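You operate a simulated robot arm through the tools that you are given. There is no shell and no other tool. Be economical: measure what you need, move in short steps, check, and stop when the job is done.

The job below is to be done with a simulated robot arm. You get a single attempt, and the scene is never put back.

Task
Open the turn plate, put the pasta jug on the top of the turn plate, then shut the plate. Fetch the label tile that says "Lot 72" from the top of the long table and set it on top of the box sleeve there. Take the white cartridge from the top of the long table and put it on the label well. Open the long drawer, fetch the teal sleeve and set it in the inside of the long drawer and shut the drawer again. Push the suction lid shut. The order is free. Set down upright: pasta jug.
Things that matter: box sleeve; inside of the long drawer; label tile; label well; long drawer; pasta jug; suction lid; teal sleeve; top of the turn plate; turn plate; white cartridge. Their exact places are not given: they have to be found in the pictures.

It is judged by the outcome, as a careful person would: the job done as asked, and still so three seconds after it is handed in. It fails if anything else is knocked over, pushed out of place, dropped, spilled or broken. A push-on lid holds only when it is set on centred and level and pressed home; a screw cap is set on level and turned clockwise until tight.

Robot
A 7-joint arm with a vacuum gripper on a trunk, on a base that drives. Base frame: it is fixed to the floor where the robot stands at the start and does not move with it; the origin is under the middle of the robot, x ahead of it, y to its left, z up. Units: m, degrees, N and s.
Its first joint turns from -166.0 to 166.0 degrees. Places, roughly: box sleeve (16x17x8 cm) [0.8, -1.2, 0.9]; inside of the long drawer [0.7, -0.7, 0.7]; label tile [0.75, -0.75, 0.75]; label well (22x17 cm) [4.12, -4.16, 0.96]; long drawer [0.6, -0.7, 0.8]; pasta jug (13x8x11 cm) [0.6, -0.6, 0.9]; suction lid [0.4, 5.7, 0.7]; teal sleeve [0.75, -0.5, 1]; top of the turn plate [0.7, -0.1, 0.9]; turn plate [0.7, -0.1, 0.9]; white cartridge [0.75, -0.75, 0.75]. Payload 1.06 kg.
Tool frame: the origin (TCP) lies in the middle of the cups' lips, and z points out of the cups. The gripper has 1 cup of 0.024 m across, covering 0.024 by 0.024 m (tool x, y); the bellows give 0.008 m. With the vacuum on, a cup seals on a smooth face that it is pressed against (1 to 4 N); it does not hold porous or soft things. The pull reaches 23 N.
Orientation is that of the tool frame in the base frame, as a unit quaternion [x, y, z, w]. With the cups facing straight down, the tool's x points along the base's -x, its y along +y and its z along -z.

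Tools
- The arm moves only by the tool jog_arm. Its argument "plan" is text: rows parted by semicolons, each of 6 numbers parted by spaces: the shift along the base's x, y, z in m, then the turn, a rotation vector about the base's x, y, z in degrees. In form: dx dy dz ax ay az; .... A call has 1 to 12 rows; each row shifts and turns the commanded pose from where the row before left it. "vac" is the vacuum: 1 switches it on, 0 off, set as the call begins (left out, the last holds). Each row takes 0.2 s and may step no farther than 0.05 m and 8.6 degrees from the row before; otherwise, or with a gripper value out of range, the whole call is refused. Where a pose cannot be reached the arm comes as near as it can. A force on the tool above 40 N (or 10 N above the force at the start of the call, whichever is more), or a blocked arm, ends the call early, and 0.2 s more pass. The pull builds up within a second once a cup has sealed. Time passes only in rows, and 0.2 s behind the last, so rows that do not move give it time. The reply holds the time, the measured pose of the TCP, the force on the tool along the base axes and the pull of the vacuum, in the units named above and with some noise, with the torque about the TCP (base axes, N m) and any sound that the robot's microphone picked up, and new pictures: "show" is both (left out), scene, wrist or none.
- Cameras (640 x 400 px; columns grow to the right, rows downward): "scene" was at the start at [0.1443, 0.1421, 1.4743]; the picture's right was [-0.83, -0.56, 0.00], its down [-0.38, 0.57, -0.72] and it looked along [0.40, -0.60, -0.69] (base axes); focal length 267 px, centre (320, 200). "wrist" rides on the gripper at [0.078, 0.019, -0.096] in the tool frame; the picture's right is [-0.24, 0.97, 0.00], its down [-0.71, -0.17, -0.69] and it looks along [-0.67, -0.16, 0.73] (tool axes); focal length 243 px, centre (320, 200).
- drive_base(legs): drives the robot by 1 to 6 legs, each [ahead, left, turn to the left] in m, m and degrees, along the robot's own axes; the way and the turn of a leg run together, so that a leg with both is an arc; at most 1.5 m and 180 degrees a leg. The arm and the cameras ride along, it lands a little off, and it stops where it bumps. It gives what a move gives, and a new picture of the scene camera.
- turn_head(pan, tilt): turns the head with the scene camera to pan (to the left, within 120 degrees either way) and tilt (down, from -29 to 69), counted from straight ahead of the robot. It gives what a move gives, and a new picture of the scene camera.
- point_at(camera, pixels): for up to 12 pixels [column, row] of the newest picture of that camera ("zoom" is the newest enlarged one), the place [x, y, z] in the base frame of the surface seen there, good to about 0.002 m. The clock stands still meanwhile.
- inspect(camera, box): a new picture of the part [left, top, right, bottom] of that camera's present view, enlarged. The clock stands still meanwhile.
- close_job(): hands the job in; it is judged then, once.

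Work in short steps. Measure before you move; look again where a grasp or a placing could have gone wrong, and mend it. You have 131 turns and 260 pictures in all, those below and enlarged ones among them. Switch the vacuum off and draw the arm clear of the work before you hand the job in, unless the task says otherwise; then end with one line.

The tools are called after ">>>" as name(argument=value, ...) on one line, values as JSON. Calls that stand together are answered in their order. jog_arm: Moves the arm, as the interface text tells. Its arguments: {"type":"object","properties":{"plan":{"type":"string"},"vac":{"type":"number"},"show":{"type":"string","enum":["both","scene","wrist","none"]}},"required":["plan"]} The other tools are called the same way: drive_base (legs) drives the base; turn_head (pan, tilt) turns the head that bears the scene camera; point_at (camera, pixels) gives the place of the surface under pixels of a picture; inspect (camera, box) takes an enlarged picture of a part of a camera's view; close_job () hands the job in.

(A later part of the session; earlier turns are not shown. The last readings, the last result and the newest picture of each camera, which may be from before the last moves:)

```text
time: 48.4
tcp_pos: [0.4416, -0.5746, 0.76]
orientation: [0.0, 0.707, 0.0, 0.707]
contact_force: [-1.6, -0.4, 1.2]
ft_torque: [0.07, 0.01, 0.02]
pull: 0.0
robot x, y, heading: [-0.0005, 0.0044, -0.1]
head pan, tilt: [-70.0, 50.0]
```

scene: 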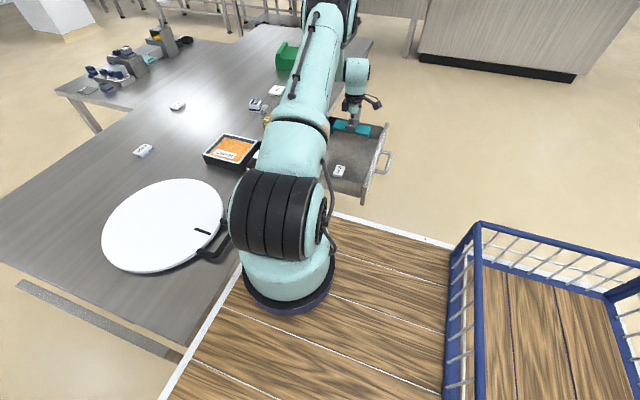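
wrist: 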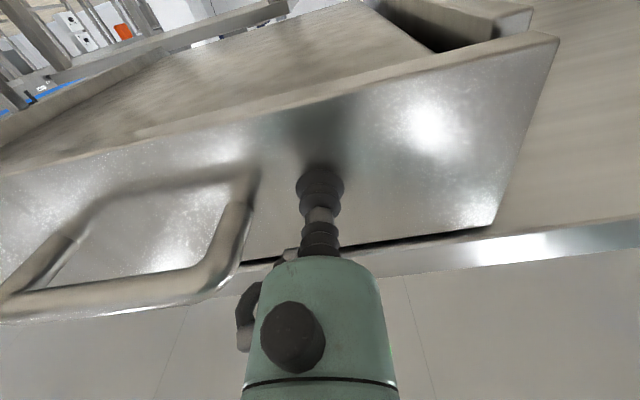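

Nearly shut; push further until the force rises.

>>> jog_arm(plan="0.005 0 0 0 0 0;0.004 0 0 0 0 0;0.003 0 0 0 0 0;0 0 0 0 0 0", show="none")

```text
time: 49.4
tcp_pos: [0.4506, -0.5752, 0.7593]
orientation: [-0.001, 0.708, 0.001, 0.706]
contact_force: [-27.7, 6.4, 3.3]
ft_torque: [0.07, 0.09, -0.17]
pull: 0.1
robot x, y, heading: [-0.0022, -0.0009, 0.1]
head pan, tilt: [-70.0, 50.0]
```

Firm stop at 27 N: drawer shut. Back off and rise, then turn the tool down again.

>>> jog_arm(plan="-0.01 0 0 0 0 0;-0.04 0 0 0 0 0;-0.045 0 0 0 0 0;-0.045 0 0 0 0 0;-0.02 0 0.04 0 0 0;0 0 0.048 0 0 0;0 0 0.048 0 0 0;0 0 0.048 0 0 0;0 0 0.048 0 0 0;0 0 0.03 0 0 0;0 0 0 0 0 0", show="none")

>>> jog_arm(plan="0 0 0 0 8.2 0;0 0 0 0 8.2 0;0 0 0 0 8.2 0;0 0 0 0 8.2 0;0.02 0 0 0 8.2 0;0.03 0 0 0 8.2 0;0.03 0 0 0 8.2 0;0.03 0 0 0 8.2 0;0.03 0 0 0 8.2 0;0.03 0 0 0 8.2 0;0.03 0 0 0 8 0;0 0 0 0 0 0", show="both")

```text
time: 51.8
tcp_pos: [0.2953, -0.5764, 1.0219]
orientation: [0.001, 0.707, 0.0, 0.707]
contact_force: [0.1, -0.1, -0.2]
ft_torque: [-0.02, 0.02, 0.01]
pull: 0.0
robot x, y, heading: [-0.0004, 0.0011, -0.4]
head pan, tilt: [-70.0, 50.0]
```

```text
time: 54.4
tcp_pos: [0.4941, -0.5728, 1.0237]
orientation: [0.0, 1.0, 0.0, -0.001]
contact_force: [0.5, 0.0, -0.3]
ft_torque: [-0.01, -0.03, 0.02]
pull: 0.1
robot x, y, heading: [-0.0016, 0.0013, -0.1]
head pan, tilt: [-70.0, 50.0]
```

scene: 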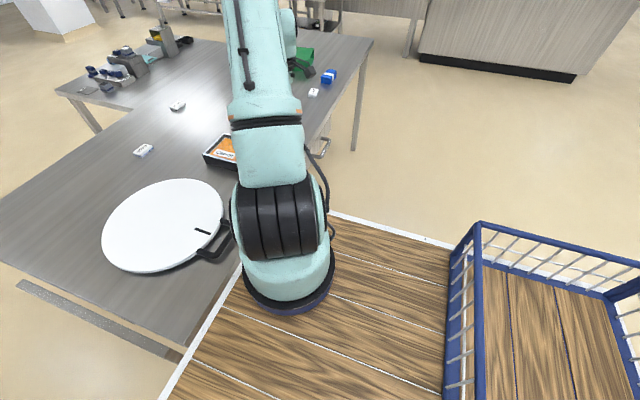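
wrist: 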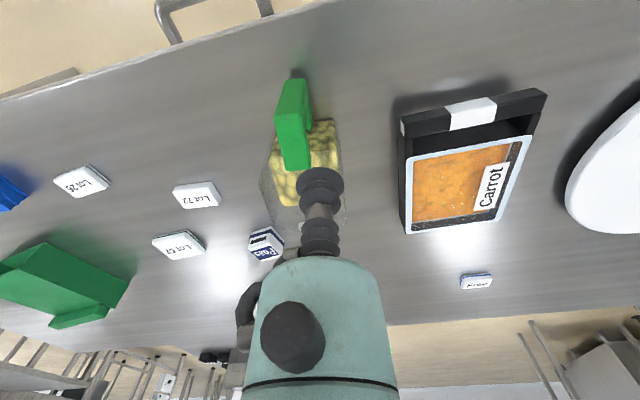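

The drawer is shut. Now the turn plate: centre ≈(0.67,-0.12), radius 0.15. I move to its far side (0.78,-0.12).

>>> jog_arm(plan="0.026 0.041 0 0 0 0;0.026 0.041 0 0 0 0;0.026 0.041 0 0 0 0;0.026 0.041 0 0 0 0;0.026 0.041 0 0 0 0;0.026 0.041 0 0 0 0;0.026 0.041 0 0 0 0;0.026 0.041 0 0 0 0;0.026 0.041 0 0 0 0;0.026 0.042 0 0 0 0;0.026 0.042 0 0 0 0;0 0 0 0 0 0", show="both")

```text
time: 57.0
tcp_pos: [0.7808, -0.1217, 1.0213]
orientation: [0.0, 1.0, 0.0, 0.001]
contact_force: [-0.5, -0.5, 0.3]
ft_torque: [-0.02, -0.02, 0.0]
pull: 0.1
robot x, y, heading: [0.0012, -0.0056, 0.1]
head pan, tilt: [-70.0, 50.0]
```

scene: 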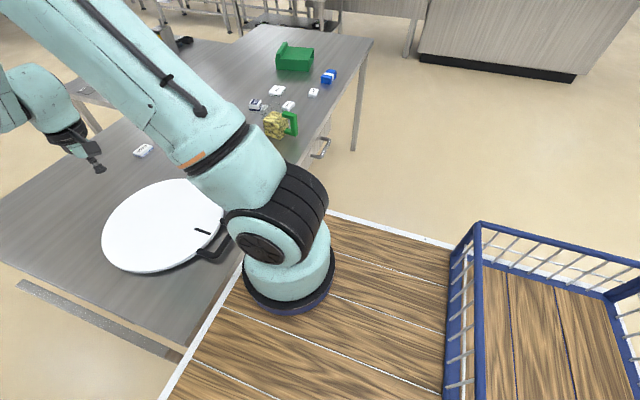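
wrist: 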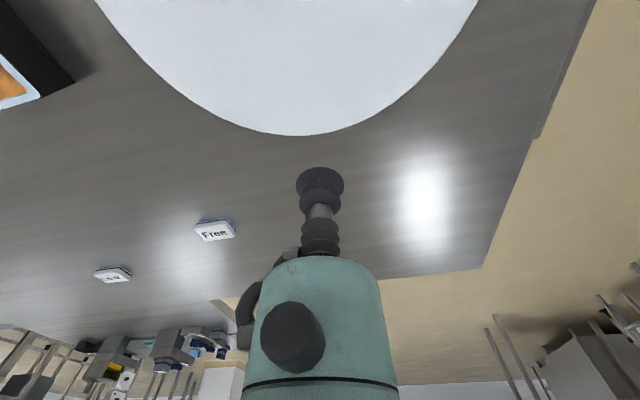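

I refine the plate centre from rim points, then go down.

>>> point_at(camera="wrist", pixels=[[300, 132], [200, 98], [390, 108], [450, 45], [130, 35]])

>>> point_at(camera="scene", pixels=[[106, 230], [140, 268], [190, 258], [180, 182], [110, 215], [200, 231], [208, 233]])

>>> jog_arm(plan="0 0 -0.045 0 0 0;0 0 -0.045 0 0 0;0 0 -0.04 0 0 0;0 0 -0.013 0 0 0;0 0 -0.005 0 0 0;0 0 -0.003 0 0 0;0 0 0 0 0 0;0 0 0 0 0 0;0 0 0 0 0 0;0 0 0 0 0 0", vac=1, show="none")

```text
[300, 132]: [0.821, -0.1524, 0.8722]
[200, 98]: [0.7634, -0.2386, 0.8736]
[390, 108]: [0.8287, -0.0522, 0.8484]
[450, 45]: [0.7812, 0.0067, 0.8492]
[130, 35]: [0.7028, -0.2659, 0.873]
```

```text
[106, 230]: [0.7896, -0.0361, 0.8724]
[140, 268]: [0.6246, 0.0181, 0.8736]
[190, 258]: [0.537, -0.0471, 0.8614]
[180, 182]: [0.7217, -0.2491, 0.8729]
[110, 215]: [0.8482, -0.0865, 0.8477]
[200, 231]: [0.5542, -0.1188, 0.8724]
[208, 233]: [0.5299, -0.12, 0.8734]
```

```text
time: 59.2
tcp_pos: [0.7792, -0.1215, 0.8714]
orientation: [0.0, 1.0, 0.0, 0.0]
contact_force: [-4.1, -2.8, 3.8]
ft_torque: [0.0, -0.02, 0.26]
pull: 22.7
robot x, y, heading: [-0.0009, 0.0002, -0.1]
head pan, tilt: [-70.0, 50.0]
```

Sealed on the plate (pull 22.7). I test a small counter-clockwise turn of 6°.

>>> jog_arm(plan="0 0.0056 0 0 0 3;-0.0006 0.0056 0 0 0 3;0 0 0 0 0 0", show="none")

```text
time: 60.0
tcp_pos: [0.7791, -0.1085, 0.8705]
orientation: [-0.053, 0.999, 0.0, 0.0]
contact_force: [-2.5, -5.3, 4.8]
ft_torque: [0.0, -0.03, 0.27]
pull: 23.4
robot x, y, heading: [-0.001, 0.0017, 0.1]
head pan, tilt: [-70.0, 50.0]
```

>>> jog_arm(plan="-0.0012 0.0056 0 0 0 3;-0.0015 0.0055 0 0 0 3;-0.0018 0.0054 0 0 0 3;0 0 0 0 0 0", show="scene")

```text
time: 61.0
tcp_pos: [0.7733, -0.0921, 0.871]
orientation: [-0.132, 0.991, 0.0, 0.001]
contact_force: [6.9, 3.8, 0.6]
ft_torque: [-0.02, 0.05, 0.02]
pull: 22.7
robot x, y, heading: [-0.0046, 0.0024, -0.3]
head pan, tilt: [-70.0, 50.0]
```

scene: 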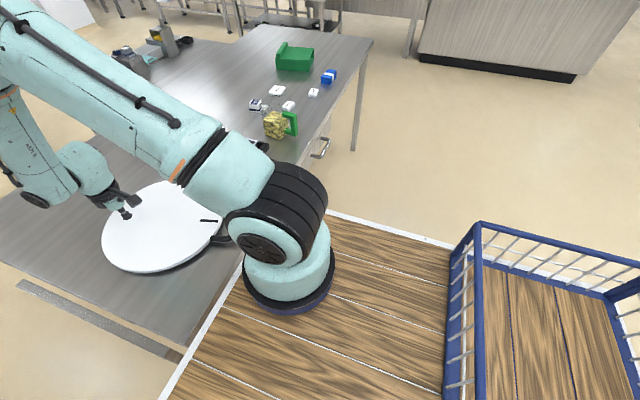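

The mark moved (202,231)→(209,221): the plate turns counter-clockwise freely. I continue to about 60°.

>>> jog_arm(plan="-0.0028 0.0088 0 0 0 5;-0.0035 0.0085 0 0 0 5;-0.0043 0.0082 0 0 0 5;-0.0050 0.0078 0 0 0 5;-0.0056 0.0073 0 0 0 5;-0.0062 0.0068 0 0 0 5;-0.0068 0.0062 0 0 0 5;-0.0073 0.0056 0 0 0 5;-0.0078 0.0050 0 0 0 5;0 0 0 0 0 0", show="scene")

```text
time: 63.2
tcp_pos: [0.7227, -0.0297, 0.8715]
orientation: [-0.5, 0.866, 0.0, 0.0]
contact_force: [-2.7, -8.4, 3.0]
ft_torque: [0.05, -0.01, 0.08]
pull: 22.8
robot x, y, heading: [-0.0018, 0.0025, -0.2]
head pan, tilt: [-70.0, 50.0]
```

scene: 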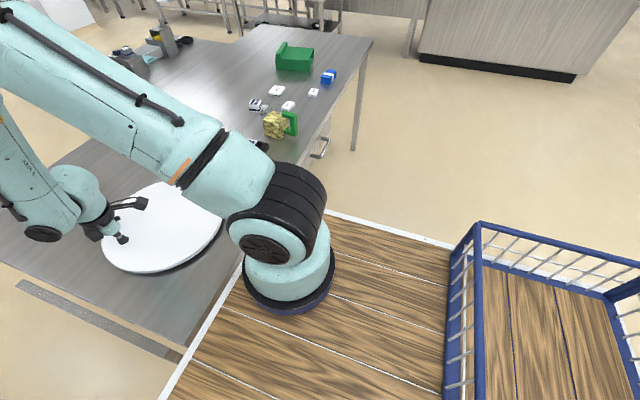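

Continue toward 90°.

>>> jog_arm(plan="-0.0082 0.0043 0 0 0 5;-0.0085 0.0035 0 0 0 5;-0.0088 0.0028 0 0 0 5;-0.0090 0.0020 0 0 0 5;-0.0092 0.0012 0 0 0 5;-0.0092 0.0004 0 0 0 5;0 0 0 0 0 0", show="scene")

```text
time: 64.8
tcp_pos: [0.6706, -0.0145, 0.872]
orientation: [0.708, -0.706, 0.001, -0.001]
contact_force: [6.2, 2.2, 0.0]
ft_torque: [0.05, 0.03, -0.07]
pull: 22.7
robot x, y, heading: [-0.0006, 0.0013, -0.2]
head pan, tilt: [-70.0, 50.0]
```

scene: 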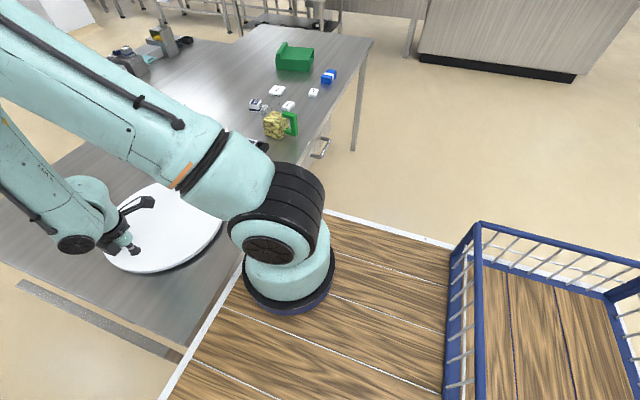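

The plate is turned 90°. I release, rise and look at it.

>>> jog_arm(plan="0 0 0 0 0 0;0 0 0 0 0 0;0 0 0.01 0 0 0;0 0 0.04 0 0 -8;0 0 0.045 0 0 -8;0 0 0.045 0 0 -8;0.03 0 0.02 0 0 -8;0.03 -0.02 0 0 0 -8;0.03 -0.02 0 0 0 -8;0 -0.04 0 0 0 -8;0 -0.04 0 0 0 -8;0 0 0 0 0 0", vac=0, show="both")

```text
time: 67.4
tcp_pos: [0.7638, -0.1332, 1.033]
orientation: [-0.224, 0.975, 0.0, 0.0]
contact_force: [0.3, 0.2, -0.3]
ft_torque: [0.04, 0.01, -0.01]
pull: 0.0
robot x, y, heading: [0.0037, 0.0001, 0.1]
head pan, tilt: [-70.0, 50.0]
```

scene: 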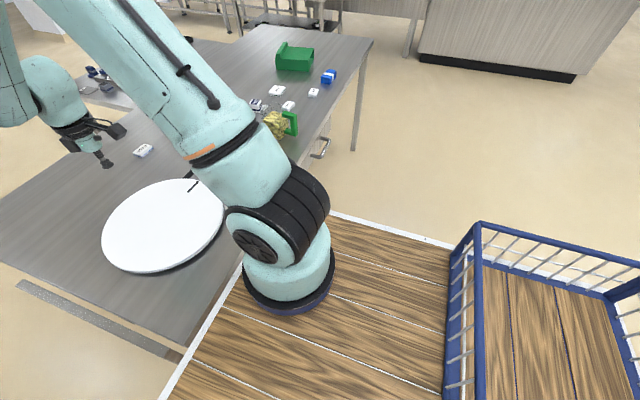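
wrist: 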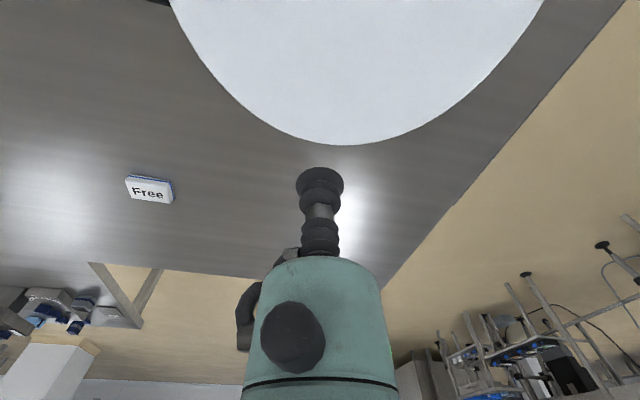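

Plate is open (mark now at (192,183), pointing −y). Next I move above the jug, undoing the tool's yaw.

>>> jog_arm(plan="-0.0175 -0.0428 0 0 0 -2.4;-0.0175 -0.0428 0 0 0 -2.4;-0.0175 -0.0428 0 0 0 -2.4;-0.0175 -0.0428 0 0 0 -2.4;-0.0175 -0.0428 0 0 0 -2.4;-0.0175 -0.0428 0 0 0 -2.4;-0.0175 -0.0428 0 0 0 -2.4;-0.0175 -0.0428 0 0 0 -2.4;-0.0175 -0.0428 0 0 0 -2.4;-0.0175 -0.0428 0 0 0 -2.4;-0.017 -0.0428 0 0 0 -2;0 0 0 0 0 0", show="wrist")

>>> inspect(camera="wrist", box=[220, 20, 420, 240])

```text
time: 70.0
tcp_pos: [0.5665, -0.6044, 1.0317]
orientation: [0.0, 1.0, 0.0, 0.0]
contact_force: [0.0, -0.4, -0.5]
ft_torque: [-0.01, -0.02, 0.0]
pull: 0.1
robot x, y, heading: [0.0022, 0.0024, 0.1]
head pan, tilt: [-70.0, 50.0]
```

wrist: 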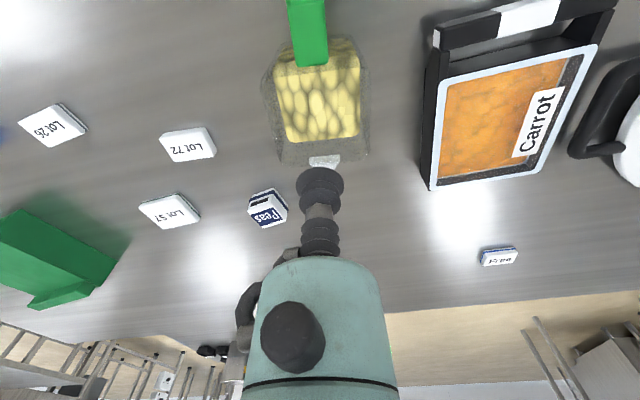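

```text
1.82 times, centred on (320, 130) of wrist
```

zoom: 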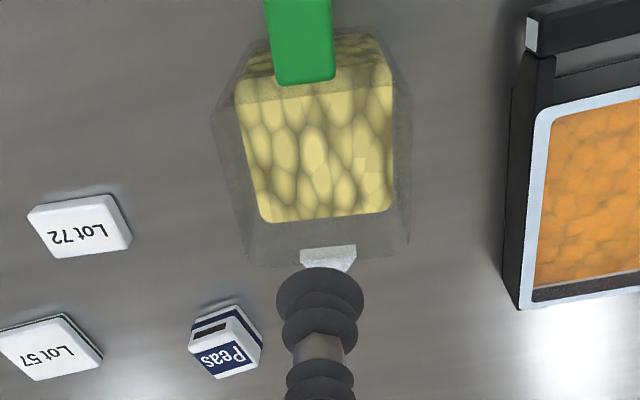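

A translucent body surrounds the pasta. I measure its rim and the spout.

>>> point_at(camera="zoom", pixels=[[325, 255], [270, 245], [395, 235], [405, 160], [400, 110], [230, 150], [325, 150], [270, 210], [385, 200], [300, 60], [275, 75], [328, 70]])

```text
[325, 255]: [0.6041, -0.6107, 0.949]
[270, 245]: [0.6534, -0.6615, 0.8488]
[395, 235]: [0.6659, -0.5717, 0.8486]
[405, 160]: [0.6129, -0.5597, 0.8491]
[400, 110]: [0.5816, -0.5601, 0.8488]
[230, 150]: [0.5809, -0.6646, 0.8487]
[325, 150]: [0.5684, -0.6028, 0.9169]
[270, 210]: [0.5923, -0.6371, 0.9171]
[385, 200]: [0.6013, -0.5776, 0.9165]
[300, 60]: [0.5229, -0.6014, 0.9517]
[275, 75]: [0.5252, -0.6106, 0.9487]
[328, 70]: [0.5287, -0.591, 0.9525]
```

The pasta surface is at z 0.917, rim ~0.95. I probe straight down at (0.571,−0.604) with vacuum on, stopping on light contact.

>>> jog_arm(plan="0.0045 0 -0.04 0 0 0;0 0 -0.025 0 0 0;0 0 -0.01 0 0 0;0 0 -0.004 0 0 0;0 0 -0.004 0 0 0;0 0 -0.003 0 0 0;0 0 0 0 0 0", vac=1, show="wrist")

```text
time: 71.6
tcp_pos: [0.5726, -0.6067, 0.9467]
orientation: [0.0, 1.0, -0.001, 0.001]
contact_force: [-9.4, 2.7, 33.0]
ft_torque: [-0.01, -0.12, 0.02]
pull: 23.0
robot x, y, heading: [-0.0035, 0.0022, -0.1]
head pan, tilt: [-70.0, 50.0]
```

wrist: 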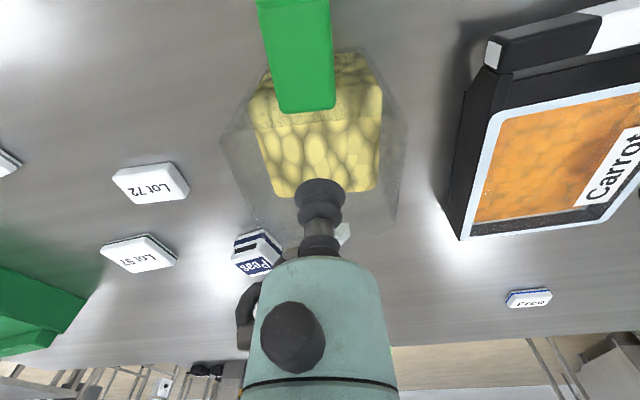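

The jug has a closed top and the cup sealed (pull 23). I lift slowly.

>>> jog_arm(plan="0 0 0.004 0 0 0;0 0 0.004 0 0 0;0 0 0.006 0 0 0;0 0 0.01 0 0 0;0 0 0.02 0 0 0;0 0 0.02 0 0 0;0 0 0 0 0 0", show="wrist")

```text
time: 73.2
tcp_pos: [0.5759, -0.6066, 1.0089]
orientation: [0.0, 1.0, 0.0, 0.0]
contact_force: [0.5, -0.9, -4.7]
ft_torque: [-0.01, -0.01, 0.0]
pull: 23.1
robot x, y, heading: [-0.0017, 0.0023, 0.2]
head pan, tilt: [-70.0, 50.0]
```

wrist: 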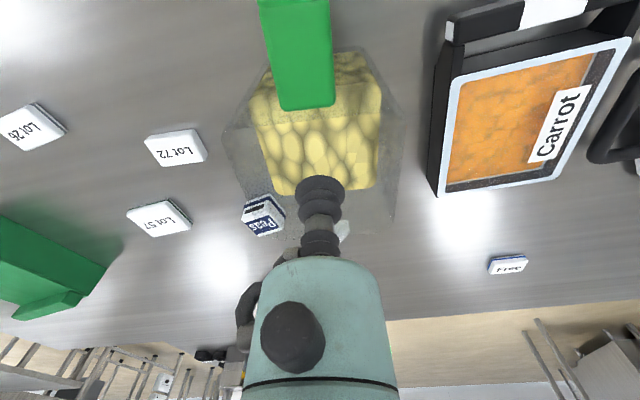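

Held level, weight ≈0.45 kg. I carry it to above the plate at (0.655,−0.175).

>>> jog_arm(plan="0 0 0.025 0 0 0;0.0072 0.0393 0 0 0 0;0.0072 0.0393 0 0 0 0;0.0072 0.0393 0 0 0 0;0.0072 0.0393 0 0 0 0;0.0072 0.0393 0 0 0 0;0.0072 0.0393 0 0 0 0;0.0072 0.0393 0 0 0 0;0.0072 0.0393 0 0 0 0;0.0072 0.0393 0 0 0 0;0.0072 0.0393 0 0 0 0;0.0072 0.039 0 0 0 0", show="both")

```text
time: 75.8
tcp_pos: [0.6507, -0.1739, 1.0352]
orientation: [0.0, 1.0, -0.001, 0.0]
contact_force: [0.4, -1.2, -3.3]
ft_torque: [0.0, -0.03, -0.02]
pull: 23.2
robot x, y, heading: [-0.0006, 0.0017, 0.1]
head pan, tilt: [-70.0, 50.0]
```

scene: 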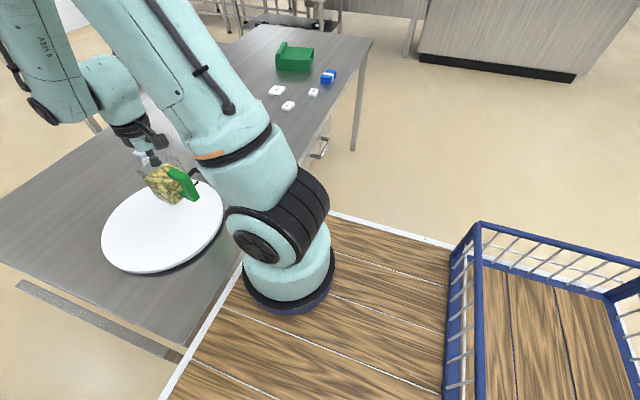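
wrist: 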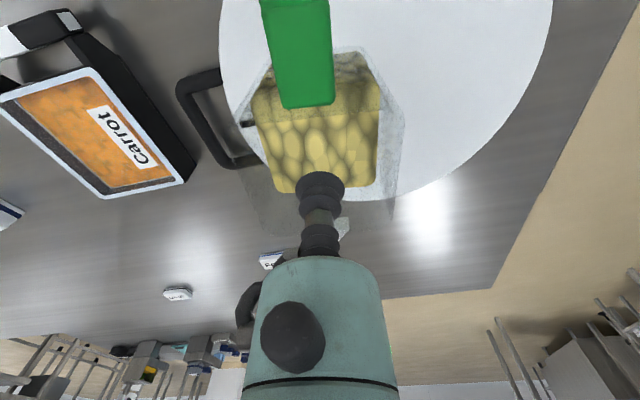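

Above the plate. Lower to just over contact.

>>> jog_arm(plan="0.003 0 -0.025 0 0 0;0 0 -0.02 0 0 0;0 0 -0.006 0 0 0;0 0 -0.003 0 0 0;0 0 0 0 0 0", show="none")

```text
time: 77.0
tcp_pos: [0.6565, -0.1735, 0.9795]
orientation: [0.001, 1.0, 0.001, 0.001]
contact_force: [-0.1, -0.3, -3.7]
ft_torque: [-0.03, -0.01, -0.03]
pull: 23.0
robot x, y, heading: [0.0001, 0.0001, -0.1]
head pan, tilt: [-70.0, 50.0]
```

>>> jog_arm(plan="0 0 -0.002 0 0 0;0 0 -0.002 0 0 0;0 0 0 0 0 0", show="none")

```text
time: 77.8
tcp_pos: [0.6563, -0.1732, 0.9758]
orientation: [0.0, 1.0, 0.0, 0.001]
contact_force: [3.8, -0.3, 10.1]
ft_torque: [0.01, -0.02, -0.11]
pull: 22.8
robot x, y, heading: [-0.0025, 0.0017, -0.3]
head pan, tilt: [-70.0, 50.0]
```

Contact (10 N). Release and rise, then move to the free side of the plate (0.73,−0.02).

>>> jog_arm(plan="0 0 0 0 0 0;0 0 0 0 0 0;0 0 0.005 0 0 0;0 0 0.03 0 0 0;0 0 0.045 0 0 0;0.018 0.038 0 0 0 -7;0.018 0.038 0 0 0 -7;0.018 0.038 0 0 0 -8;0.019 0.039 0 0 0 -8;0 0 0 0 0 0", vac=0, show="both")

```text
time: 80.0
tcp_pos: [0.7321, -0.0182, 1.0568]
orientation: [0.259, 0.966, 0.0, 0.0]
contact_force: [-0.1, -0.5, 0.9]
ft_torque: [-0.02, 0.0, 0.0]
pull: 0.1
robot x, y, heading: [0.0019, -0.0022, -0.2]
head pan, tilt: [-70.0, 50.0]
```

scene: 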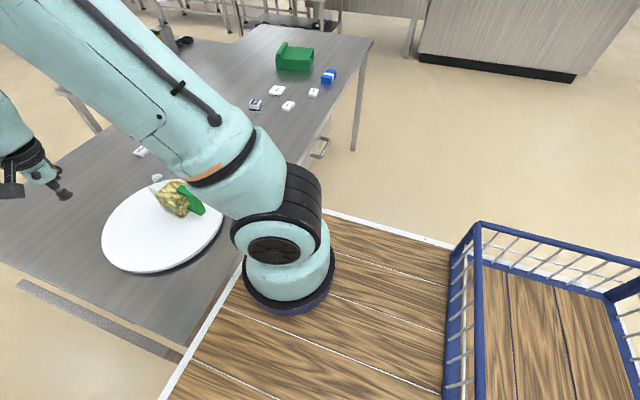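
wrist: 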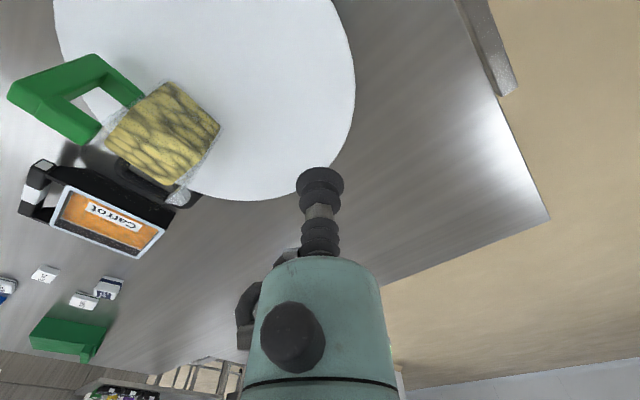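

The jug stands upright on the plate. I descend to the plate and seal.

>>> jog_arm(plan="0 0 -0.045 0 0 0;0 0 -0.045 0 0 0;0 0 -0.045 0 0 0;0 0 -0.035 0 0 0;0 0 -0.01 0 0 0;0 0 -0.005 0 0 0;0 0 0 0 0 0;0 0 0 0 0 0;0 0 0 0 0 0;0 0 0 0 0 0", vac=1, show="none")

```text
time: 82.2
tcp_pos: [0.728, -0.0219, 0.87]
orientation: [0.259, 0.966, 0.0, 0.0]
contact_force: [-1.5, -1.5, 3.0]
ft_torque: [0.02, -0.03, -0.14]
pull: 22.1
robot x, y, heading: [0.0002, -0.0, -0.1]
head pan, tilt: [-70.0, 50.0]
```

Sealed. Turn the plate back clockwise, first 45°.

>>> jog_arm(plan="0.0084 -0.0054 0 0 0 -5;0.0079 -0.0061 0 0 0 -5;0.0074 -0.0067 0 0 0 -5;0.0067 -0.0074 0 0 0 -5;0.0061 -0.0079 0 0 0 -5;0.0054 -0.0084 0 0 0 -5;0.0046 -0.0089 0 0 0 -5;0.0038 -0.0092 0 0 0 -5;0.0030 -0.0095 0 0 0 -5;0 0 0 0 0 0", show="scene")

```text
time: 84.4
tcp_pos: [0.7841, -0.0899, 0.8714]
orientation: [0.61, 0.792, 0.001, 0.0]
contact_force: [8.4, 1.5, 4.2]
ft_torque: [-0.02, 0.06, 0.01]
pull: 23.0
robot x, y, heading: [-0.0012, 0.0007, 0.1]
head pan, tilt: [-70.0, 50.0]
```

scene: 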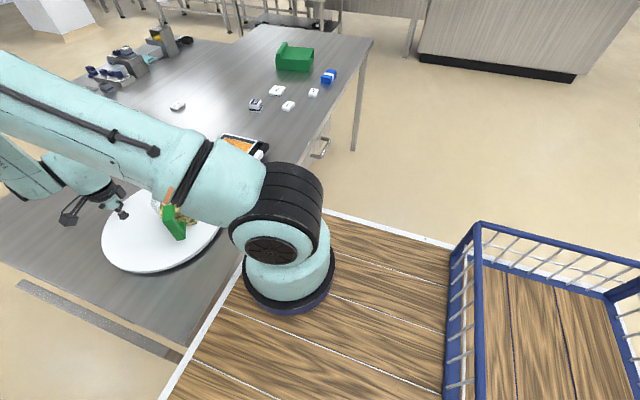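

Going well; continue the remaining 45°.

>>> jog_arm(plan="0.0022 -0.0098 0 0 0 -5;0.0013 -0.0099 0 0 0 -5;0.0004 -0.01 0 0 0 -5;-0.0004 -0.01 0 0 0 -5;-0.0013 -0.0099 0 0 0 -5;-0.0022 -0.0098 0 0 0 -5;-0.0030 -0.0095 0 0 0 -5;-0.0038 -0.0092 0 0 0 -5;-0.0046 -0.0089 0 0 0 -5;0 0 0 0 0 0", show="scene")

```text
time: 86.6
tcp_pos: [0.77, -0.1764, 0.8717]
orientation: [0.866, 0.5, 0.0, 0.0]
contact_force: [2.5, 9.9, 1.9]
ft_torque: [-0.09, 0.14, -0.05]
pull: 22.6
robot x, y, heading: [0.0008, -0.0025, -0.0]
head pan, tilt: [-70.0, 50.0]
```

scene: 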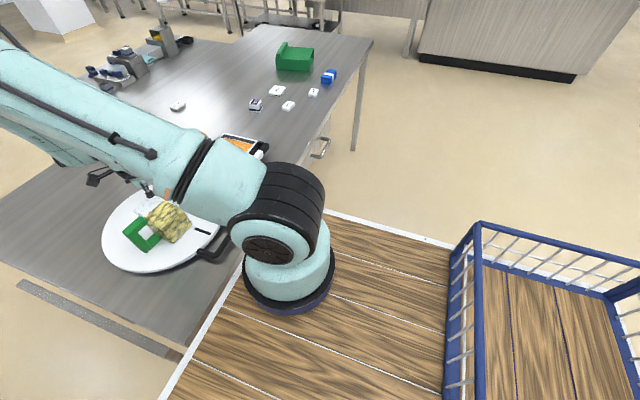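

The mark is back near its first place; I measure it precisely.

>>> inspect(camera="scene", box=[170, 200, 250, 270])

>>> point_at(camera="scene", pixels=[[197, 230], [209, 233], [200, 231], [208, 233]])

```text
5.71 times, centred on (210, 235) of scene
```

zoom: 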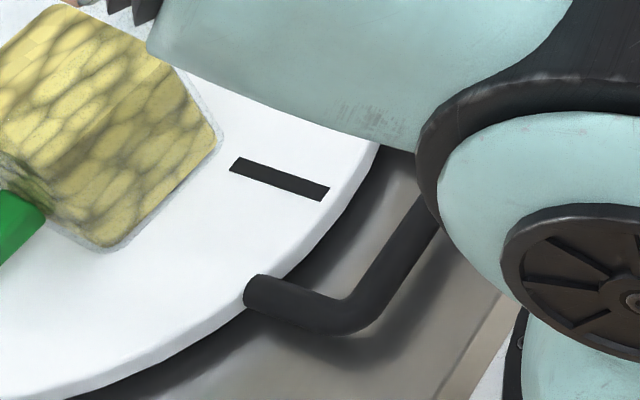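

```text
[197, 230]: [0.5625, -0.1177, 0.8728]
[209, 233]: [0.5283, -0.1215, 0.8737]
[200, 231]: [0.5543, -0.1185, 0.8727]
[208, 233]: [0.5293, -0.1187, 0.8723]
```

>>> point_at(camera="zoom", pixels=[[240, 166], [320, 193], [236, 171], [241, 160], [320, 199], [326, 188]])

```text
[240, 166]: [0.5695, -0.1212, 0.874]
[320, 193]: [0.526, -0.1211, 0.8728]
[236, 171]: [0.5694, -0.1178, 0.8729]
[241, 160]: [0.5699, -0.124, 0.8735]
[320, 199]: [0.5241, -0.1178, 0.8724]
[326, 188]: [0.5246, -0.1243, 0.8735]
```

Mark lies exactly along −x again. I nudge 1.5° more to feel for the closed stop.

>>> jog_arm(plan="-0.0015 -0.0026 0 0 0 -1.5;0 0 0 0 0 0;0 0 0 0 0 0", show="none")

>>> inspect(camera="scene", box=[170, 200, 250, 270])

>>> point_at(camera="zoom", pixels=[[240, 166], [320, 193], [236, 171], [241, 160], [320, 199], [326, 188]])

```text
time: 87.4
tcp_pos: [0.7695, -0.1807, 0.8712]
orientation: [0.873, 0.488, 0.001, 0.0]
contact_force: [8.8, 9.7, 10.2]
ft_torque: [-0.05, 0.07, -0.01]
pull: 22.7
robot x, y, heading: [-0.0023, 0.0005, 0.1]
head pan, tilt: [-70.0, 50.0]
```

```text
5.71 times, centred on (210, 235) of scene
```

zoom: 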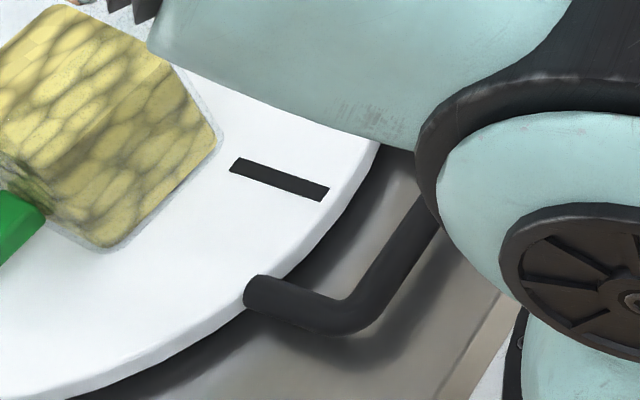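

```text
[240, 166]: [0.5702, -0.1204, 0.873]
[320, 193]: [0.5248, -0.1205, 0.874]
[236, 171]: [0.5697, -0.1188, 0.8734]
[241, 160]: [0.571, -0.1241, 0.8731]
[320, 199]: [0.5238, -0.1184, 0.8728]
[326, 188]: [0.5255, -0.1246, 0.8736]
```

The plate did not move: it is at its closed stop. I relax the force, release, and rise clear.

>>> jog_arm(plan="0.0015 0.0026 0 0 0 1.5;0 0 0 0 0 0", show="none")

>>> jog_arm(plan="0 0 0 0 0 0;0 0 0 0 0 0;0 0 0.01 0 0 0;0.01 0 0.04 0 0 0;0 0 0.045 0 0 8;0 0 0.045 0 0 8;0 0 0.045 0 0 8;0 -0.03 0 0 0 8;0 -0.03 0 0 0 8;0 -0.03 0 0 0 8;0 -0.03 0 0 0 8;0 0 0 0 0 0", vac=0, show="both")

```text
time: 88.0
tcp_pos: [0.7693, -0.1778, 0.8729]
orientation: [0.866, 0.5, -0.001, 0.0]
contact_force: [-1.3, -5.7, 3.3]
ft_torque: [0.01, 0.01, 0.25]
pull: 23.3
robot x, y, heading: [-0.0006, 0.002, -0.0]
head pan, tilt: [-70.0, 50.0]
```

```text
time: 90.6
tcp_pos: [0.7796, -0.2969, 1.0558]
orientation: [0.529, 0.848, 0.0, 0.0]
contact_force: [0.9, -0.2, -0.1]
ft_torque: [0.01, 0.01, 0.02]
pull: 0.0
robot x, y, heading: [-0.0001, 0.0014, -0.3]
head pan, tilt: [-70.0, 50.0]
```

scene: 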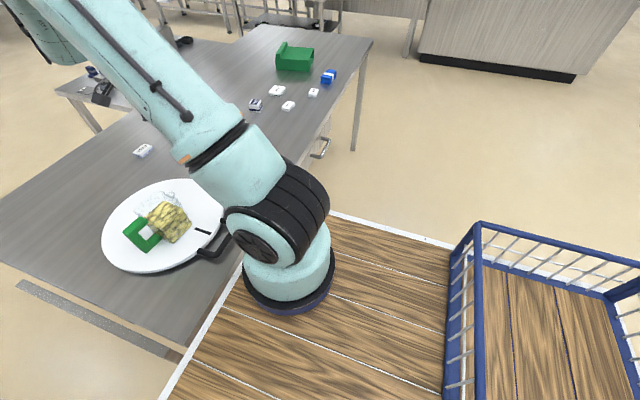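
wrist: 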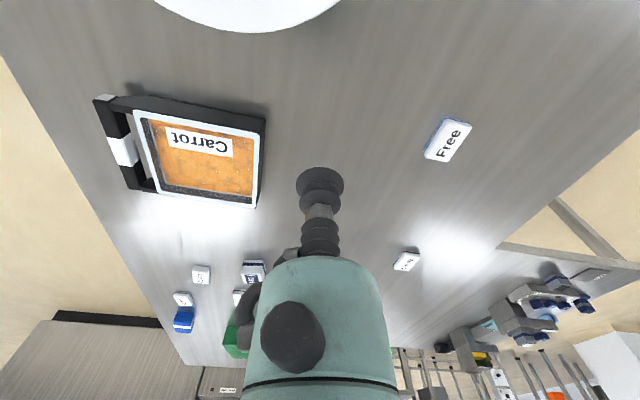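

The plate is shut with the jug upright. Next Lot 72 → box sleeve: I straighten the tool and shift the base about 0.32 m to the right (and 3 cm back for clearance).

>>> jog_arm(plan="-0.01 -0.03 0 0 0 8;-0.01 -0.03 0 0 0 8;-0.01 -0.03 0 0 0 8;-0.01 -0.03 0 0 0 8;-0.01 -0.03 0 0 0 8;-0.01 -0.03 0 0 0 8;-0.01 -0.03 0 0 0 8;-0.01 -0.03 0 0 0 8;0 0 0 0 0 0", show="none")

>>> drive_base(legs=[[-0.03, 0, 0], [0, -0.32, 0]])

```text
time: 92.6
tcp_pos: [0.6974, -0.5366, 1.0556]
orientation: [-0.001, 1.0, 0.0, 0.0]
contact_force: [0.2, -0.6, 0.6]
ft_torque: [0.02, 0.01, -0.01]
pull: 0.1
robot x, y, heading: [0.0033, 0.0014, -0.1]
head pan, tilt: [-70.0, 50.0]
```

```text
time: 95.2
tcp_pos: [0.6646, -0.8697, 1.0558]
orientation: [0.0, 1.0, 0.0, 0.0]
contact_force: [-0.6, -0.3, -0.3]
ft_torque: [0.02, -0.02, -0.01]
pull: 0.0
robot x, y, heading: [-0.0276, -0.3302, 0.0]
head pan, tilt: [-70.0, 50.0]
```

scene: 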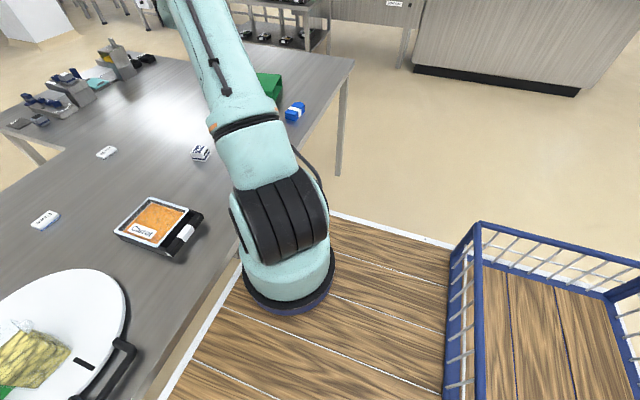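

Now a wrist view from here: move slightly to see Lot 72 and the green sleeve.

>>> jog_arm(plan="-0.04 0.02 0 0 0 0;-0.04 0.02 0 0 0 0;0 0 0 0 0 0", show="wrist")

>>> inspect(camera="wrist", box=[60, 100, 400, 330])

```text
time: 96.0
tcp_pos: [0.5911, -0.8287, 1.054]
orientation: [0.0, 1.0, -0.001, 0.0]
contact_force: [-0.6, 0.6, -0.8]
ft_torque: [0.0, 0.02, 0.03]
pull: 0.0
robot x, y, heading: [-0.0305, -0.3327, 0.1]
head pan, tilt: [-70.0, 50.0]
```

wrist: 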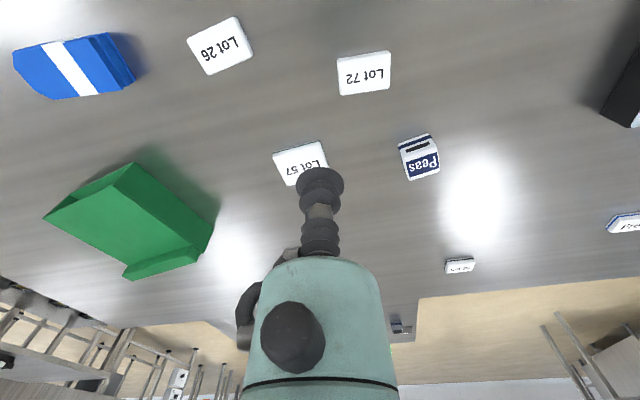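

```text
1.74 times, centred on (230, 215) of wrist
```

zoom: 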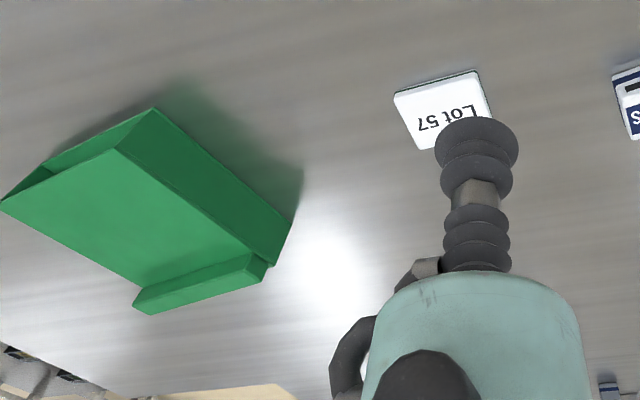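

I measure the Lot 72 tile corners, Peas box, and the green sleeve's top.

>>> point_at(camera="wrist", pixels=[[339, 58], [388, 53], [389, 90], [342, 94], [364, 74], [400, 150], [435, 140], [439, 170], [410, 180], [420, 162]])

>>> point_at(camera="wrist", pixels=[[48, 218], [128, 186], [195, 246], [130, 258], [120, 220], [160, 235], [150, 268], [195, 252], [95, 210], [133, 166]])

```text
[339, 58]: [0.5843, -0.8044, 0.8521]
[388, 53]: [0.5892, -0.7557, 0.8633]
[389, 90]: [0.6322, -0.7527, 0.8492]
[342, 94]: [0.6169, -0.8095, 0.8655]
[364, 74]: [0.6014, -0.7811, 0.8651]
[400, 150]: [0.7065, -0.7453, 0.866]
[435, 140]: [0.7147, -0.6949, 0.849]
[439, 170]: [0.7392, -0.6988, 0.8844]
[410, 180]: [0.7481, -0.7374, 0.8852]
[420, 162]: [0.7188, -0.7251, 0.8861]
```

```text
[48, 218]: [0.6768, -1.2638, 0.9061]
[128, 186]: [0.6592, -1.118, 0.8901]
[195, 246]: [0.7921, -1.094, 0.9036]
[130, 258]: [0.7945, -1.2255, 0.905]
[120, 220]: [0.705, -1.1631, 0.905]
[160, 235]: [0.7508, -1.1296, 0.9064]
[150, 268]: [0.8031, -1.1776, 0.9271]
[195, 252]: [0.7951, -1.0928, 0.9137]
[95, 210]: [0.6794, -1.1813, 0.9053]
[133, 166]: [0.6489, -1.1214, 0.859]
```

Tile centre (0.602,−0.781), top 0.865; sleeve top centre ≈(0.725,−1.168), z 0.905. Pick the tile.

>>> jog_arm(plan="0.011 0.046 0 0 0 0;0 0 -0.045 0 0 0;0 0 -0.045 0 0 0;0 0 -0.045 0 0 0;0 0 -0.035 0 0 0;0 0 -0.012 0 0 0;0 0 -0.006 0 0 0;0 0 -0.003 0 0 0;0 0 0 0 0 0;0 0 0 0 0 0;0 0 0 0 0 0;0 0 0 0 0 0", vac=1, show="wrist")

```text
time: 98.6
tcp_pos: [0.5987, -0.7821, 0.8645]
orientation: [0.001, 1.0, 0.0, 0.0]
contact_force: [1.5, -0.9, 4.9]
ft_torque: [-0.03, -0.03, -0.02]
pull: 22.6
robot x, y, heading: [-0.0264, -0.3315, -0.2]
head pan, tilt: [-70.0, 50.0]
```

wrist: 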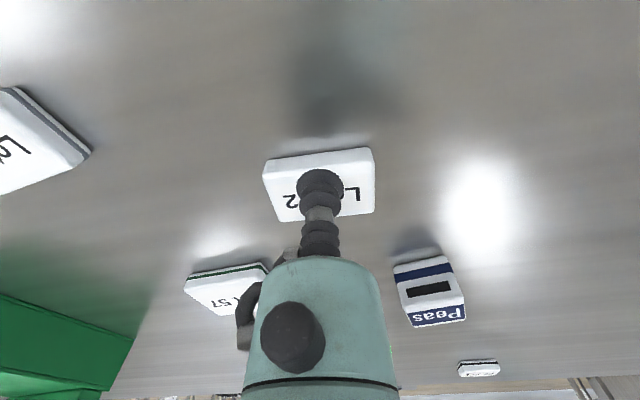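

Sealed. Lift and carry over the green sleeve.

>>> jog_arm(plan="0 0 0.03 0 0 0;0 0 0.045 0 0 0;0 0 0.045 0 0 0;0.0139 -0.043 0 0 0 0;0.0139 -0.043 0 0 0 0;0.0139 -0.043 0 0 0 0;0.0139 -0.043 0 0 0 0;0.0139 -0.043 0 0 0 0;0.0139 -0.043 0 0 0 0;0.0139 -0.043 0 0 0 0;0.0139 -0.043 0 0 0 0;0.0139 -0.043 0 0 0 0", show="wrist")

```text
time: 101.2
tcp_pos: [0.6736, -1.0433, 0.9902]
orientation: [0.001, 1.0, 0.0, 0.0]
contact_force: [0.3, 0.4, 0.6]
ft_torque: [-0.01, -0.01, 0.02]
pull: 23.0
out of reach, approached as far as the arm can: row 10, 11, 12
robot x, y, heading: [-0.0312, -0.3331, -0.2]
head pan, tilt: [-70.0, 50.0]
```

wrist: 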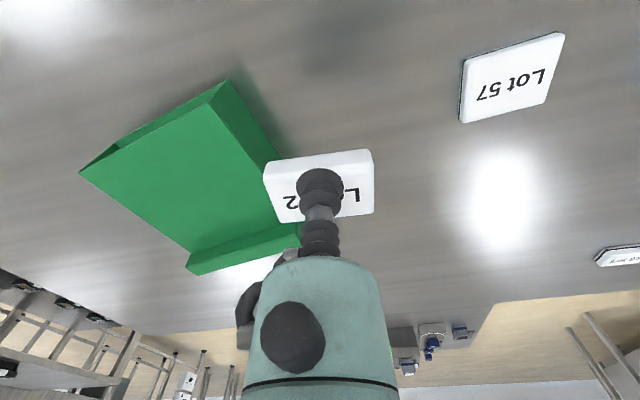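

Out of reach: the axis is the robot's own origin. I drive 0.36 m further right with the tile held (clear at z 0.99).

>>> jog_arm(plan="-0.02 0.03 0.01 0 0 0;-0.02 0.03 0.01 0 0 0;0 0 0 0 0 0", show="none")

>>> drive_base(legs=[[0, -0.36, 0]])

```text
time: 102.0
tcp_pos: [0.6754, -1.0431, 0.9918]
orientation: [0.001, 1.0, 0.001, 0.0]
contact_force: [0.0, 0.6, -1.0]
ft_torque: [0.04, -0.03, -0.01]
pull: 22.7
out of reach, approached as far as the arm can: row 1, 2
robot x, y, heading: [-0.0322, -0.3323, 0.0]
head pan, tilt: [-70.0, 50.0]
```

```text
time: 104.3
tcp_pos: [0.6667, -1.4088, 0.9905]
orientation: [0.004, 1.0, -0.001, -0.001]
contact_force: [0.5, -0.5, 0.1]
ft_torque: [0.03, -0.02, 0.03]
pull: 23.0
robot x, y, heading: [-0.032, -0.6918, -0.6]
head pan, tilt: [-70.0, 50.0]
```

scene: 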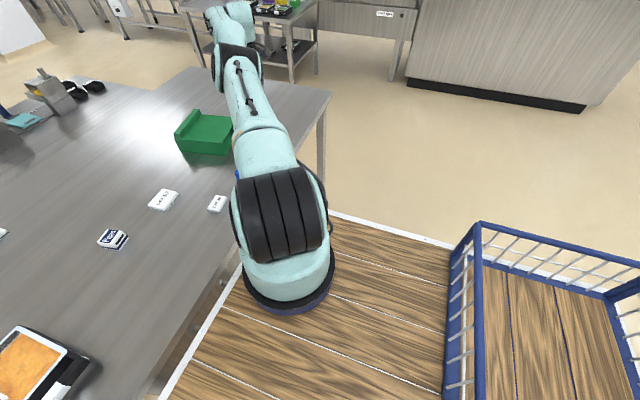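

I test how the commanded pose stands with a small move toward the target.

>>> jog_arm(plan="0.0 0.04 0 0 0 0;0 0 0 0 0 0", show="none")

```text
time: 104.9
tcp_pos: [0.667, -1.3686, 0.9886]
orientation: [0.005, 1.0, 0.0, 0.0]
contact_force: [-0.4, 0.2, -0.6]
ft_torque: [-0.04, -0.02, -0.02]
pull: 22.4
robot x, y, heading: [-0.0321, -0.6922, -0.5]
head pan, tilt: [-70.0, 50.0]
```

Commanded pose follows the measured one. Move to (0.725,−1.168) and look.

>>> jog_arm(plan="0.0116 0.04 0 0 0 0;0.0116 0.04 0 0 0 0;0.0116 0.04 0 0 0 0;0.0116 0.04 0 0 0 0;0.0116 0.04 0 0 0 0;0 0 0 0 0 0", show="wrist")

```text
time: 106.3
tcp_pos: [0.7225, -1.1705, 0.9897]
orientation: [0.005, 1.0, 0.001, 0.001]
contact_force: [0.0, -0.3, -0.8]
ft_torque: [-0.01, 0.03, 0.0]
pull: 23.3
robot x, y, heading: [-0.0342, -0.695, -0.5]
head pan, tilt: [-70.0, 50.0]
```

wrist: 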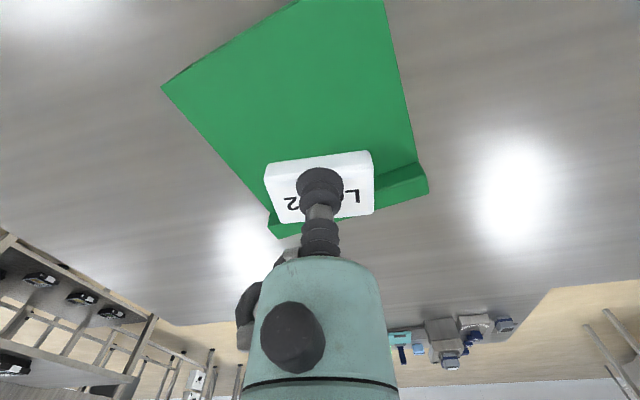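

Centred over the flat top. Lower to near contact then 2 mm steps.

>>> jog_arm(plan="0 0 -0.04 0 0 0;0 0 -0.022 0 0 0;0 0 -0.004 0 0 0;0 0 -0.002 0 0 0;0 0 0 0 0 0", show="none")

```text
time: 107.5
tcp_pos: [0.7247, -1.1687, 0.9219]
orientation: [0.004, 1.0, 0.001, 0.0]
contact_force: [0.6, 0.2, 0.0]
ft_torque: [-0.01, -0.04, -0.02]
pull: 23.1
robot x, y, heading: [-0.0345, -0.6943, -0.8]
head pan, tilt: [-70.0, 50.0]
```

>>> jog_arm(plan="0 0 -0.002 0 0 0;0 0 -0.001 0 0 0;0 0 0 0 0 0", show="none")

```text
time: 108.3
tcp_pos: [0.7248, -1.168, 0.9194]
orientation: [0.005, 1.0, 0.0, 0.0]
contact_force: [-2.0, -0.2, 7.0]
ft_torque: [-0.02, -0.03, -0.02]
pull: 23.0
robot x, y, heading: [-0.0345, -0.6913, -0.5]
head pan, tilt: [-70.0, 50.0]
```

Contact at 7 N. Release and rise, and look.

>>> jog_arm(plan="0 0 0 0 0 0;0 0 0 0 0 0;0 0 0 0 0 0;0 0 0.005 0 0 0;0 0 0.03 0 0 0;0 0 0.045 0 0 0;-0.03 0.03 0 0 0 0;-0.03 0.03 0 0 0 0;-0.03 0.03 0 0 0 0;0 0 0 0 0 0", vac=0, show="wrist")

>>> inspect(camera="scene", box=[80, 80, 260, 260])

```text
time: 110.5
tcp_pos: [0.6353, -1.0778, 1.0023]
orientation: [0.004, 1.0, 0.0, 0.0]
contact_force: [-0.5, -1.2, 0.9]
ft_torque: [-0.04, -0.04, -0.02]
pull: 0.1
robot x, y, heading: [-0.0307, -0.6932, -0.5]
head pan, tilt: [-70.0, 50.0]
```

wrist: 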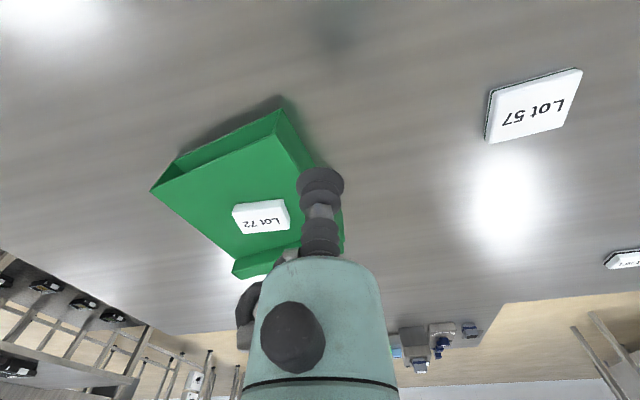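

```text
2.22 times, centred on (170, 170) of scene
```

zoom: 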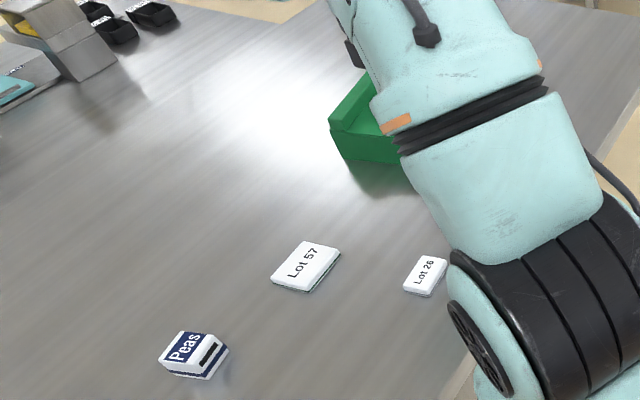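

Lot 72 is on the green sleeve. Now to the Peas (white) cartridge: approach for a view.

>>> jog_arm(plan="0 0.045 0 0 0 0;0 0.045 0 0 0 0;0 0.045 0 0 0 0;0 0.045 0 0 0 0;0 0.045 0 0 0 0;0 0.045 0 0 0 0;0 0 0 0 0 0", show="wrist")

>>> inspect(camera="wrist", box=[320, 120, 520, 280])

```text
time: 112.1
tcp_pos: [0.6373, -0.8064, 1.0012]
orientation: [0.005, 1.0, 0.0, 0.0]
contact_force: [-0.4, -0.3, 1.1]
ft_torque: [0.02, 0.01, 0.02]
pull: 0.0
robot x, y, heading: [-0.0365, -0.6904, -0.5]
head pan, tilt: [-70.0, 50.0]
```

wrist: 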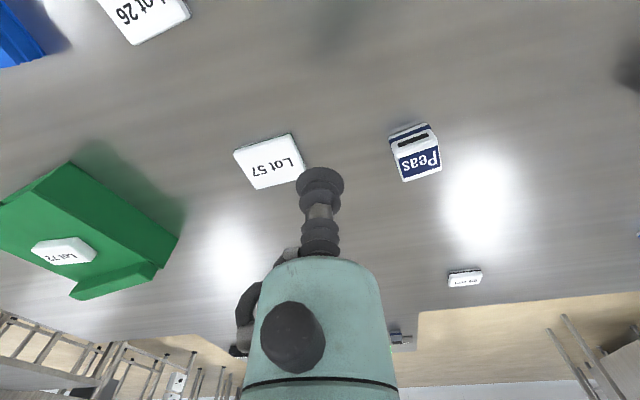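

```text
2.50 times, centred on (420, 200) of wrist
```

zoom: 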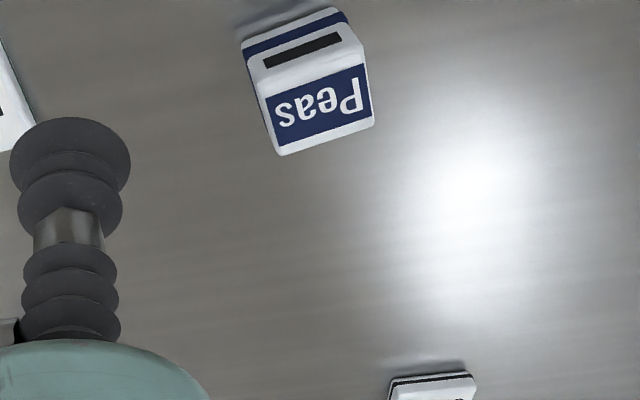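

>>> point_at(camera="zoom", pixels=[[262, 90], [360, 62], [372, 122], [282, 152], [318, 105], [305, 70], [350, 85], [290, 130], [320, 25]])

```text
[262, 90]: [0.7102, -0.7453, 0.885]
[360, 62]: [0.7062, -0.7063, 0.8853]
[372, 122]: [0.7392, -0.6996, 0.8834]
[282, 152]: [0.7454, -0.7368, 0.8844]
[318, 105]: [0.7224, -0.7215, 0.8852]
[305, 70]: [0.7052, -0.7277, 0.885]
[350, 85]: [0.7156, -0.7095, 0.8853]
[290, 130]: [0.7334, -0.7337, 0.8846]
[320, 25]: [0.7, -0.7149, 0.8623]
```

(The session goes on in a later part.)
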